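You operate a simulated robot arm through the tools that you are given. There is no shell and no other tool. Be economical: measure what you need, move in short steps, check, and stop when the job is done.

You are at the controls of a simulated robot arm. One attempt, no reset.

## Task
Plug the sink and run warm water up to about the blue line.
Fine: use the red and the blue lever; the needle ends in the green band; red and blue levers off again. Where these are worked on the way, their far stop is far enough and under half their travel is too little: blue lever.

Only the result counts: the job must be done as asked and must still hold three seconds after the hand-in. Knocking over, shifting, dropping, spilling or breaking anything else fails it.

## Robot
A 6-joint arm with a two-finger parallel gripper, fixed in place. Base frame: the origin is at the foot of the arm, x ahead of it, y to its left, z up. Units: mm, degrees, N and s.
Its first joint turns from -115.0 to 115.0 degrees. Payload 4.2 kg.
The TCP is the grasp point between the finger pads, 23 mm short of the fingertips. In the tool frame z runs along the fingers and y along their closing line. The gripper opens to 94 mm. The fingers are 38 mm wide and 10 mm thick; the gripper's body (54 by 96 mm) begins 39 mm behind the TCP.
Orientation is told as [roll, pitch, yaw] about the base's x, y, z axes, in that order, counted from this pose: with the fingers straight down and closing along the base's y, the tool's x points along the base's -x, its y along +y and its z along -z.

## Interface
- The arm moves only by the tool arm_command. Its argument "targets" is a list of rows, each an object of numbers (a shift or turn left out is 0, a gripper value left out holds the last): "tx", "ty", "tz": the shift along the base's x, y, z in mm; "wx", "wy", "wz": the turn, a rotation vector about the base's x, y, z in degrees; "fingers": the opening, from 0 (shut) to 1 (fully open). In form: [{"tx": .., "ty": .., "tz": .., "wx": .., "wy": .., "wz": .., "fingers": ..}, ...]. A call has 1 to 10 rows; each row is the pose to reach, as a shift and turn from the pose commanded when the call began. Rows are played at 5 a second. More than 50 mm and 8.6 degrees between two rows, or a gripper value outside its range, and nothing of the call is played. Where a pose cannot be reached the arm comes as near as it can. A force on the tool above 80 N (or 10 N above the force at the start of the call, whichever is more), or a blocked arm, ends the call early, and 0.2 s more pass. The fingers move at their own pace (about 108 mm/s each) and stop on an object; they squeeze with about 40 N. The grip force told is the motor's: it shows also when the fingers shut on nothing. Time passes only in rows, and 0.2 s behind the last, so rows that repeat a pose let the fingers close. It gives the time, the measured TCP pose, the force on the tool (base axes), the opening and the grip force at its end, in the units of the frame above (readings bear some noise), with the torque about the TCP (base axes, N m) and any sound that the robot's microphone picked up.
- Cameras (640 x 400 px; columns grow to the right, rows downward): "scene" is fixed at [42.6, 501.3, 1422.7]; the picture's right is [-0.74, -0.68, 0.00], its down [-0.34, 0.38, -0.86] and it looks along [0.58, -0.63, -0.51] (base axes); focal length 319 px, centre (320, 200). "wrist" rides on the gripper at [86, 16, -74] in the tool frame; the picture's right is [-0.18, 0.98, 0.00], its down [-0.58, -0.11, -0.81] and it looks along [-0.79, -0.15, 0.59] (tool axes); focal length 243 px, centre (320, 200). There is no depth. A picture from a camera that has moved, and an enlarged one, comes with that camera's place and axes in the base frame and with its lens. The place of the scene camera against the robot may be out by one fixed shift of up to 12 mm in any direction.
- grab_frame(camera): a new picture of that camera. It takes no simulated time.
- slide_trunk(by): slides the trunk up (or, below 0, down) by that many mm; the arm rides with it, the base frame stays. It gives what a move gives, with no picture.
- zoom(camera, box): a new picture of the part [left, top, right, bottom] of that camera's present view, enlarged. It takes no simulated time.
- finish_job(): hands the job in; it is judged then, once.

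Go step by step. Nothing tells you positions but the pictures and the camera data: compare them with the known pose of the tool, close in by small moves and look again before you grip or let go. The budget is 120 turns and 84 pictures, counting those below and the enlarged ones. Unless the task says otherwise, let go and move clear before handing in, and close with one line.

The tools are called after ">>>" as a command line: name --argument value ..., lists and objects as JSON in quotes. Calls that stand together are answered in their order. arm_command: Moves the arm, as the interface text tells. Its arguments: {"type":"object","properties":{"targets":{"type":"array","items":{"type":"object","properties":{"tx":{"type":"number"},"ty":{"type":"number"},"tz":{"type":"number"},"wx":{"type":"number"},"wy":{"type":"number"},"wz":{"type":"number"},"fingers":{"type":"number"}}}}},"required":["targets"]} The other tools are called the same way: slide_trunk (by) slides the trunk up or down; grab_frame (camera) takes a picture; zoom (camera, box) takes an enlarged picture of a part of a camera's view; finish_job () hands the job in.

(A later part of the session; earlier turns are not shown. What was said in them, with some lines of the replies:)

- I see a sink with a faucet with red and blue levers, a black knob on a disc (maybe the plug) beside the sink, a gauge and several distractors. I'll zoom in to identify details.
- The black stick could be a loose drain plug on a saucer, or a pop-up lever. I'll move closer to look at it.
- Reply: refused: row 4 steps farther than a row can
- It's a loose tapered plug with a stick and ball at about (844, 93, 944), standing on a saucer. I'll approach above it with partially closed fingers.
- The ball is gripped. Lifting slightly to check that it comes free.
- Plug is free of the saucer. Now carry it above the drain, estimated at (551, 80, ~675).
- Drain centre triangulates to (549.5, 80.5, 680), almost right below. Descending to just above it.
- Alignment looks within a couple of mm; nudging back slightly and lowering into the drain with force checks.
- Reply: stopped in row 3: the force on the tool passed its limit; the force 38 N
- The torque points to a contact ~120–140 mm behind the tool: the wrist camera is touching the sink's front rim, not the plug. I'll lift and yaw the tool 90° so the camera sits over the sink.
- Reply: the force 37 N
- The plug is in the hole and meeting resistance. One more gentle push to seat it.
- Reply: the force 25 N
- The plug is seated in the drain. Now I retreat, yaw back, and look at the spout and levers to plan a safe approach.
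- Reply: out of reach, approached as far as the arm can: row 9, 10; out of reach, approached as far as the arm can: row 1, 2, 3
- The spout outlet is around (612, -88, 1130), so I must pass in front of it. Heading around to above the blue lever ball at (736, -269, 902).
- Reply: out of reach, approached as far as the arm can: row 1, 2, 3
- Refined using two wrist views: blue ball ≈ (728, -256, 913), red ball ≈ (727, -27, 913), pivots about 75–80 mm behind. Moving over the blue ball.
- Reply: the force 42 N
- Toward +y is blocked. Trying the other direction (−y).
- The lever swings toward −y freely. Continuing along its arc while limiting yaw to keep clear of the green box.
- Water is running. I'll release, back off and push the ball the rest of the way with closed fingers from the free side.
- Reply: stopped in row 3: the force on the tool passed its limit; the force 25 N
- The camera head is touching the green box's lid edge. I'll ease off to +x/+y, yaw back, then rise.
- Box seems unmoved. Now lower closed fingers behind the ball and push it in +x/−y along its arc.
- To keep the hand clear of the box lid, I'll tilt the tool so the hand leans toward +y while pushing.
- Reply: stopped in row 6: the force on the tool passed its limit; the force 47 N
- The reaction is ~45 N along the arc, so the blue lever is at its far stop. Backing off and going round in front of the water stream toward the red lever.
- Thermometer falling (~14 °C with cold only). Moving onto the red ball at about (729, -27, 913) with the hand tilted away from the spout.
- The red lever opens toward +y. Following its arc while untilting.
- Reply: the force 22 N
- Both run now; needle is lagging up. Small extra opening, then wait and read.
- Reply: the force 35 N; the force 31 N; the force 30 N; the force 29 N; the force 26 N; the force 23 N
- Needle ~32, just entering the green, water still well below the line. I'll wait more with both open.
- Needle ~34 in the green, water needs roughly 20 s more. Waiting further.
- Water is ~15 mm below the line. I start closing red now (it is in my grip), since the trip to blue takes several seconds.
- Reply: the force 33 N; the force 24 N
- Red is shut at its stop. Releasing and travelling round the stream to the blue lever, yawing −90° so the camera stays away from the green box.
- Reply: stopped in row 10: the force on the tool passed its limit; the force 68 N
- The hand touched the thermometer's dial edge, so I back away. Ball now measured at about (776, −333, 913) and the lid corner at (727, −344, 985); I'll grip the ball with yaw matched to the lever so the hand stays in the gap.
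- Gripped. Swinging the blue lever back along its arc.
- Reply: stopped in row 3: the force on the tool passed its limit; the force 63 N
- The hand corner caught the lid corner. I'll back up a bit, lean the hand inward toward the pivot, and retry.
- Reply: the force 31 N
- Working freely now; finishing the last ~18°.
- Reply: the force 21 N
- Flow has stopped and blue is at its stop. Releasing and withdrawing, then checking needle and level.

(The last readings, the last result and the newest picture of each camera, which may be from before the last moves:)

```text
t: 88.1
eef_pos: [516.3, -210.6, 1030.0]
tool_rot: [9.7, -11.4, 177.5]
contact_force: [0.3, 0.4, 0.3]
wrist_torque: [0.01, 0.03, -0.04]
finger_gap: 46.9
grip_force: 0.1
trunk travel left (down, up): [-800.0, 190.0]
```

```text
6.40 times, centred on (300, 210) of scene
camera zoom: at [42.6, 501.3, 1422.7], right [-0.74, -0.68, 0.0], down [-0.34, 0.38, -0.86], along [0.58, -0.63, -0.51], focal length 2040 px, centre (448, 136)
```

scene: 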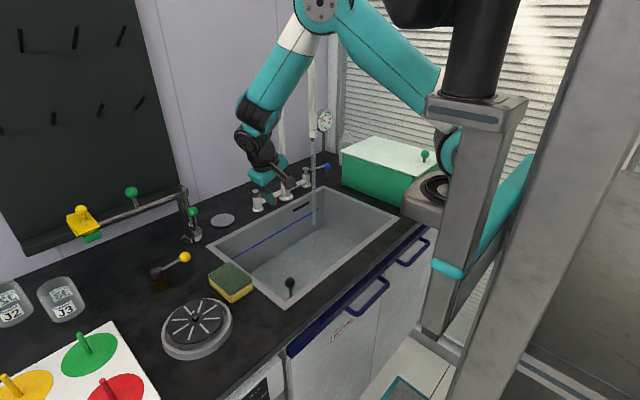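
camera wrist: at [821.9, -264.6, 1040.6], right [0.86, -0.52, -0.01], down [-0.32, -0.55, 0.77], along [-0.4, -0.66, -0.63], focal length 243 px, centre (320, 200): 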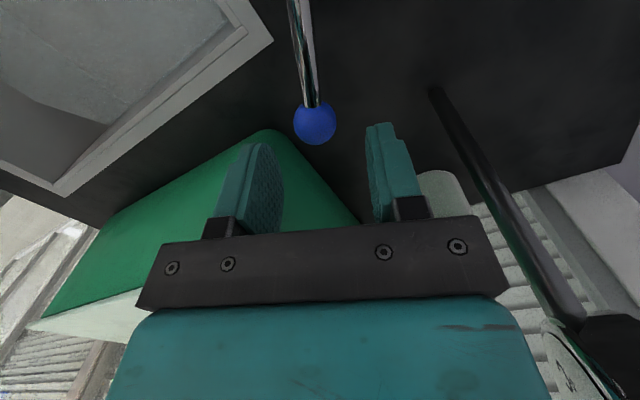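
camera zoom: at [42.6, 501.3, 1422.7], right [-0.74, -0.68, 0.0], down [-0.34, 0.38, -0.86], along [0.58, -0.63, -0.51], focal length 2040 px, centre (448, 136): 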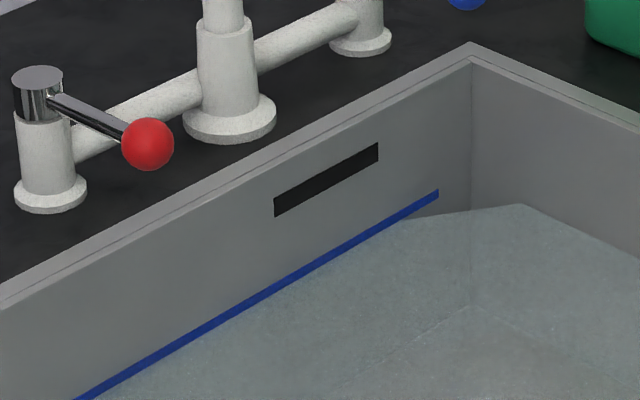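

It tracks the basin mix: the level is essentially at the line, but the needle sits at the very edge of green (~32.5). I'll do a short hot-only top-up: first rotate the tool back to yaw 0.

>>> arm_command --targets '[{"wz": 8, "tx": -5, "ty": -10}, {"wz": 16, "tx": -10, "ty": -20}, {"wz": 24, "tx": -10, "ty": -20}, {"wz": 32, "tx": -10, "ty": -20}, {"wz": 40, "tx": -10, "ty": -20}, {"wz": 48, "tx": -10, "ty": -20}, {"wz": 56, "tx": -10, "ty": -20}, {"wz": 64, "tx": -10, "ty": -20}, {"wz": 72, "tx": -10, "ty": -20}, {"wz": 80, "tx": -10, "ty": -20}]'

>>> arm_command --targets '[{"wz": 8}, {"wz": 16}, {"wz": 24}, {"wz": 32}, {"wz": 40}, {"wz": 48}, {"wz": 56}, {"wz": 64}, {"wz": 72}, {"wz": 80}]'

>>> arm_command --targets '[{"wz": 8}, {"wz": 16}, {"wz": 22.5}]'

```text
t: 90.3
eef_pos: [504.5, -231.6, 1027.6]
tool_rot: [9.7, -11.4, -102.4]
contact_force: [-0.3, -0.2, 0.7]
wrist_torque: [0.0, -0.01, 0.0]
finger_gap: 46.7
grip_force: 0.0
trunk travel left (down, up): [-800.0, 190.0]
```

```text
t: 92.5
eef_pos: [501.9, -232.0, 1028.2]
tool_rot: [9.7, -11.4, -22.4]
contact_force: [-0.2, -0.8, -0.7]
wrist_torque: [0.04, 0.02, -0.04]
finger_gap: 47.2
grip_force: 0.1
out of reach, approached as far as the arm can: row 3, 4, 5, 6
trunk travel left (down, up): [-800.0, 190.0]
```

```text
t: 93.3
eef_pos: [502.5, -230.1, 1027.4]
tool_rot: [9.7, -11.4, 0.0]
contact_force: [-0.7, -1.2, 0.4]
wrist_torque: [-0.02, 0.02, 0.01]
finger_gap: 47.1
grip_force: 0.1
trunk travel left (down, up): [-800.0, 190.0]
```

>>> arm_command --targets '[{"wx": -4.8, "wy": 5.7, "fingers": 0.6}, {"wx": -9.7, "wy": 11.4, "wz": -1}, {"wx": -9.7, "wy": 11.4, "wz": -1, "ty": 45}, {"wx": -9.7, "wy": 11.4, "wz": -1, "ty": 90, "tz": -5}, {"wx": -9.7, "wy": 11.4, "wz": -1, "ty": 135, "tz": -10}, {"wx": -9.7, "wy": 11.4, "wz": -1, "ty": 180, "tz": -15}, {"wx": -9.7, "wy": 11.4, "wz": -1, "ty": 225, "tz": -15}, {"wx": -9.7, "wy": 11.4, "wz": -1, "ty": 255, "tz": -15}]'

>>> arm_command --targets '[{"tx": 40, "wx": -7}, {"tx": 85, "ty": 4, "wx": -14}, {"tx": 130, "ty": 4, "wx": -20}, {"tx": 175, "ty": -10, "tz": -10, "wx": -20}, {"tx": 218, "ty": -25, "tz": -25, "wx": -20}, {"tx": 228, "ty": -34, "tz": -48, "wx": -20}, {"tx": 228, "ty": -43, "tz": -73, "wx": -20}]'

>>> grab_frame --camera "wrist"

```text
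t: 95.1
eef_pos: [502.7, 23.2, 1012.2]
tool_rot: [-0.1, 0.0, -0.1]
contact_force: [-0.3, -0.2, 0.4]
wrist_torque: [-0.01, -0.02, 0.0]
finger_gap: 56.5
grip_force: 0.3
trunk travel left (down, up): [-800.0, 190.0]
```

```text
t: 96.7
eef_pos: [731.1, -19.0, 939.6]
tool_rot: [-20.1, 0.0, -0.1]
contact_force: [-0.2, -0.3, 0.6]
wrist_torque: [-0.03, -0.03, -0.01]
finger_gap: 56.5
grip_force: 0.0
trunk travel left (down, up): [-800.0, 190.0]
```

```text
5 pictures are left
camera wrist: at [644.3, 22.0, 1004.5], right [0.19, 0.92, -0.34], down [0.58, 0.17, 0.8], along [0.79, -0.34, -0.5], focal length 243 px, centre (320, 200)
```

wrist: 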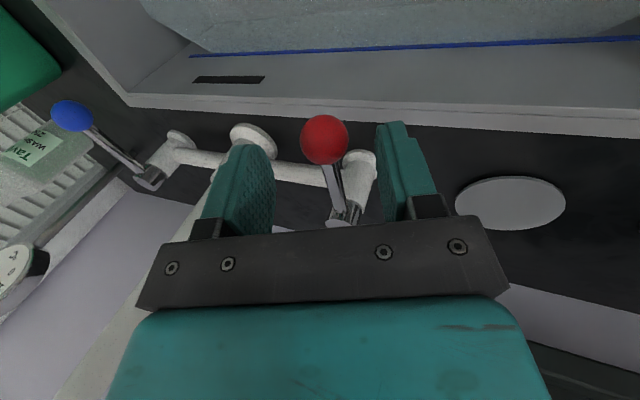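

>>> arm_command --targets '[{"ty": -4, "tz": -13}, {"ty": -9, "tz": -28}, {"ty": -9, "tz": -28, "fingers": 0.2}, {"ty": -9, "tz": -28, "fingers": 0.15}, {"ty": -9, "tz": -28, "fingers": 0.15}]'

>>> arm_command --targets '[{"tx": 1, "ty": 10, "wz": -6}, {"tx": 3, "ty": 20, "wx": 6, "wz": -11}, {"tx": 8, "ty": 32, "wx": 8, "wz": -18}, {"tx": 14.5, "ty": 43, "wx": 8, "wz": -24}, {"tx": 14.5, "ty": 43, "wx": 8, "wz": -24}]'

>>> arm_command --targets '[{"tx": 0}, {"tx": 0}, {"tx": 0}, {"tx": 0}, {"tx": 0}, {"tx": 0}, {"tx": 0}, {"tx": 0}, {"tx": 0}, {"tx": 0}]'

>>> arm_command --targets '[{"tx": 0}, {"tx": 0}, {"tx": 0}, {"tx": 0}, {"tx": 0}, {"tx": 0}, {"tx": 0}, {"tx": 0}, {"tx": 0}, {"tx": 0}]'

>>> zoom --camera "scene" --box '[300, 100, 350, 150]'

```text
t: 97.9
eef_pos: [729.7, -27.3, 911.5]
tool_rot: [-20.0, 0.0, 0.0]
contact_force: [1.0, 14.4, -12.3]
wrist_torque: [-0.02, -0.79, 0.34]
finger_gap: 24.7
grip_force: 45.6
trunk travel left (down, up): [-800.0, 190.0]
```

```text
t: 99.1
eef_pos: [742.7, 16.1, 912.0]
tool_rot: [-12.3, 1.8, -23.9]
contact_force: [-24.8, 13.9, -5.4]
wrist_torque: [0.14, 0.37, -0.06]
finger_gap: 25.0
grip_force: 44.7
trunk travel left (down, up): [-800.0, 190.0]
```

```text
t: 101.3
eef_pos: [743.9, 15.5, 912.4]
tool_rot: [-12.4, 1.6, -24.1]
contact_force: [-25.4, 14.2, -8.9]
wrist_torque: [0.01, 0.04, -0.02]
finger_gap: 24.9
grip_force: 44.6
trunk travel left (down, up): [-800.0, 190.0]
```

```text
t: 103.5
eef_pos: [742.9, 14.3, 912.0]
tool_rot: [-12.2, 1.6, -24.0]
contact_force: [-21.7, 12.9, -9.0]
wrist_torque: [-0.07, 0.01, 0.0]
finger_gap: 24.8
grip_force: 45.2
trunk travel left (down, up): [-800.0, 190.0]
```

```text
8.00 times, centred on (325, 125) of scene
camera zoom: at [42.6, 501.3, 1422.7], right [-0.74, -0.68, 0.0], down [-0.34, 0.38, -0.86], along [0.58, -0.63, -0.51], focal length 2550 px, centre (280, 800)
```

zoom: 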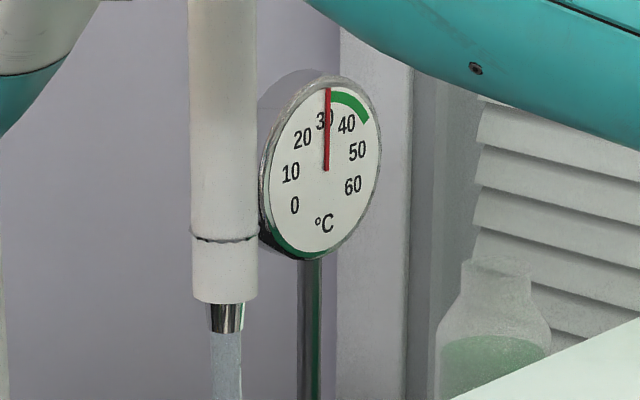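

>>> arm_command --targets '[{"tx": 0}, {"tx": 0}, {"tx": 0}, {"tx": 0}, {"tx": 0}, {"tx": 0}, {"tx": 0}, {"tx": 0}, {"tx": 0}, {"tx": 0}]'

>>> arm_command --targets '[{"tx": 0}, {"tx": 0}, {"tx": 0}, {"tx": 0}, {"tx": 0}, {"tx": 0}, {"tx": 0}, {"tx": 0}, {"tx": 0}, {"tx": 0}]'

>>> zoom --camera "scene" --box '[270, 100, 350, 225]'

```text
t: 105.7
eef_pos: [743.7, 14.5, 913.9]
tool_rot: [-12.2, 1.7, -24.0]
contact_force: [-18.0, 10.6, -6.2]
wrist_torque: [-0.05, -0.08, 0.03]
finger_gap: 24.8
grip_force: 45.1
trunk travel left (down, up): [-800.0, 190.0]
```

```text
t: 107.9
eef_pos: [744.0, 14.2, 912.1]
tool_rot: [-12.3, 1.5, -24.0]
contact_force: [-14.2, 8.0, -3.2]
wrist_torque: [-0.03, -0.04, 0.03]
finger_gap: 24.7
grip_force: 44.7
trunk travel left (down, up): [-800.0, 190.0]
```

```text
3.20 times, centred on (310, 162) of scene
camera zoom: at [42.6, 501.3, 1422.7], right [-0.74, -0.68, 0.0], down [-0.34, 0.38, -0.86], along [0.58, -0.63, -0.51], focal length 1020 px, centre (352, 320)
```

zoom: 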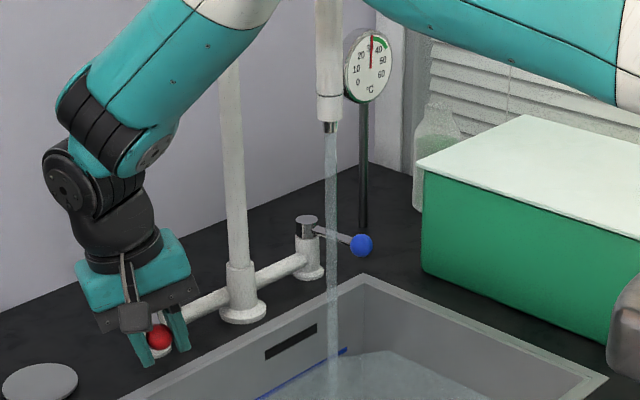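

Level is right at the line and the needle has moved further into green. Closing red now.

>>> arm_command --targets '[{"tx": -6.5, "ty": -11, "wz": 6}, {"tx": -11.5, "ty": -23, "wz": 13, "wx": -2}, {"tx": -13.5, "ty": -33, "wz": 18, "wx": -8}, {"tx": -14.5, "ty": -45, "wz": 24, "wx": -8}, {"tx": -14.5, "ty": -46, "wz": 24, "wx": -8}]'

>>> zoom --camera "scene" --box '[290, 95, 350, 225]'

```text
t: 109.1
eef_pos: [732.1, -27.3, 912.8]
tool_rot: [-19.8, -0.4, 0.4]
contact_force: [19.3, 32.0, 2.7]
wrist_torque: [0.03, -0.28, -0.04]
finger_gap: 24.7
grip_force: 44.5
trunk travel left (down, up): [-800.0, 190.0]
```

```text
3.08 times, centred on (320, 160) of scene
camera zoom: at [42.6, 501.3, 1422.7], right [-0.74, -0.68, 0.0], down [-0.34, 0.38, -0.86], along [0.58, -0.63, -0.51], focal length 981 px, centre (320, 323)
```

zoom: 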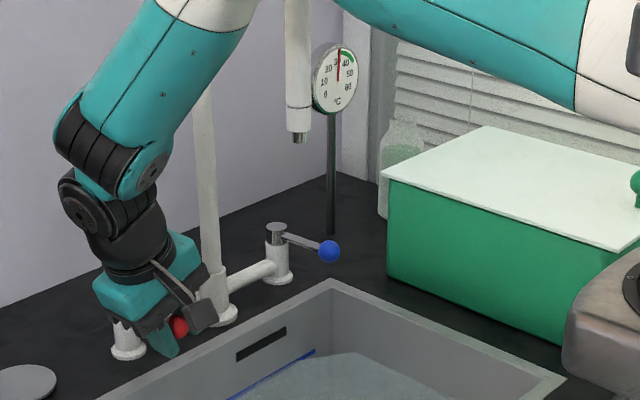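

Flow is off, with red against its stop. Releasing, withdrawing and taking a last look.

>>> arm_command --targets '[{"tx": -2, "ty": 1, "fingers": 0.6}, {"tx": -2, "ty": 1, "fingers": 0.6}, {"tx": -2, "ty": 10, "tz": 30}, {"tx": -2, "ty": 24, "tz": 72}, {"tx": -37, "ty": 32, "tz": 95}, {"tx": -82, "ty": 37, "tz": 100, "wx": 8}, {"tx": -130, "ty": 37, "tz": 100, "wx": 16}, {"tx": -178, "ty": 37, "tz": 105, "wx": 20}]'

>>> grab_frame --camera "scene"

>>> zoom --camera "scene" --box '[305, 100, 345, 140]'

```text
t: 110.9
eef_pos: [553.8, 6.8, 1016.8]
tool_rot: [0.1, -0.1, -0.2]
contact_force: [0.1, -0.1, -0.5]
wrist_torque: [0.02, 0.0, -0.05]
finger_gap: 56.5
grip_force: 0.0
trunk travel left (down, up): [-800.0, 190.0]
```

```text
1 pictures are left
```

scene: 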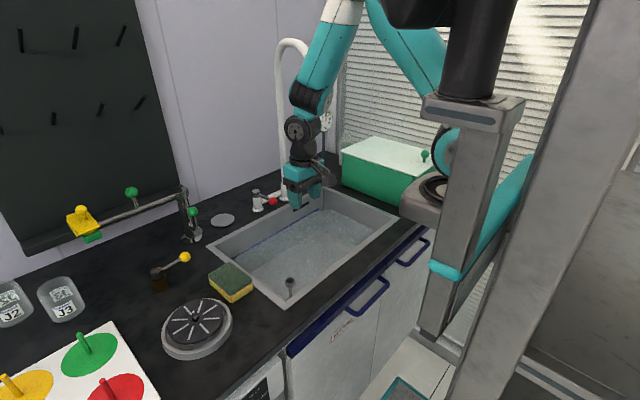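

```text
10.00 times, centred on (325, 120) of scene
camera zoom: at [42.6, 501.3, 1422.7], right [-0.74, -0.68, 0.0], down [-0.34, 0.38, -0.86], along [0.58, -0.63, -0.51], focal length 3188 px, centre (270, 1000)
```

zoom: 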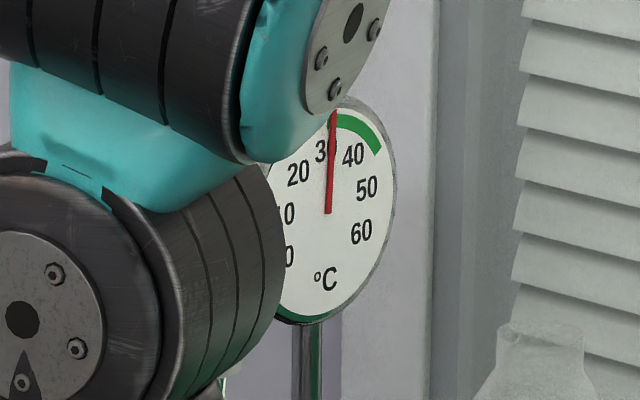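

The needle is in the green at about 34 °C and the water is at the blue line. Both levers are off, the plug is seated and the arm is clear, so I'm handing in.

>>> finish_job

```text
The job is handed in.
```

I plugged the sink and filled it with warm water to about the blue line. The needle is in the green band at about 34 °C, near the band's lower end, and the red and blue levers are both off. On the way, the wrist camera and hand touched the sink's front rim, the green box's lid and the edge of the thermometer dial; nothing looked moved in the pictures afterwards.
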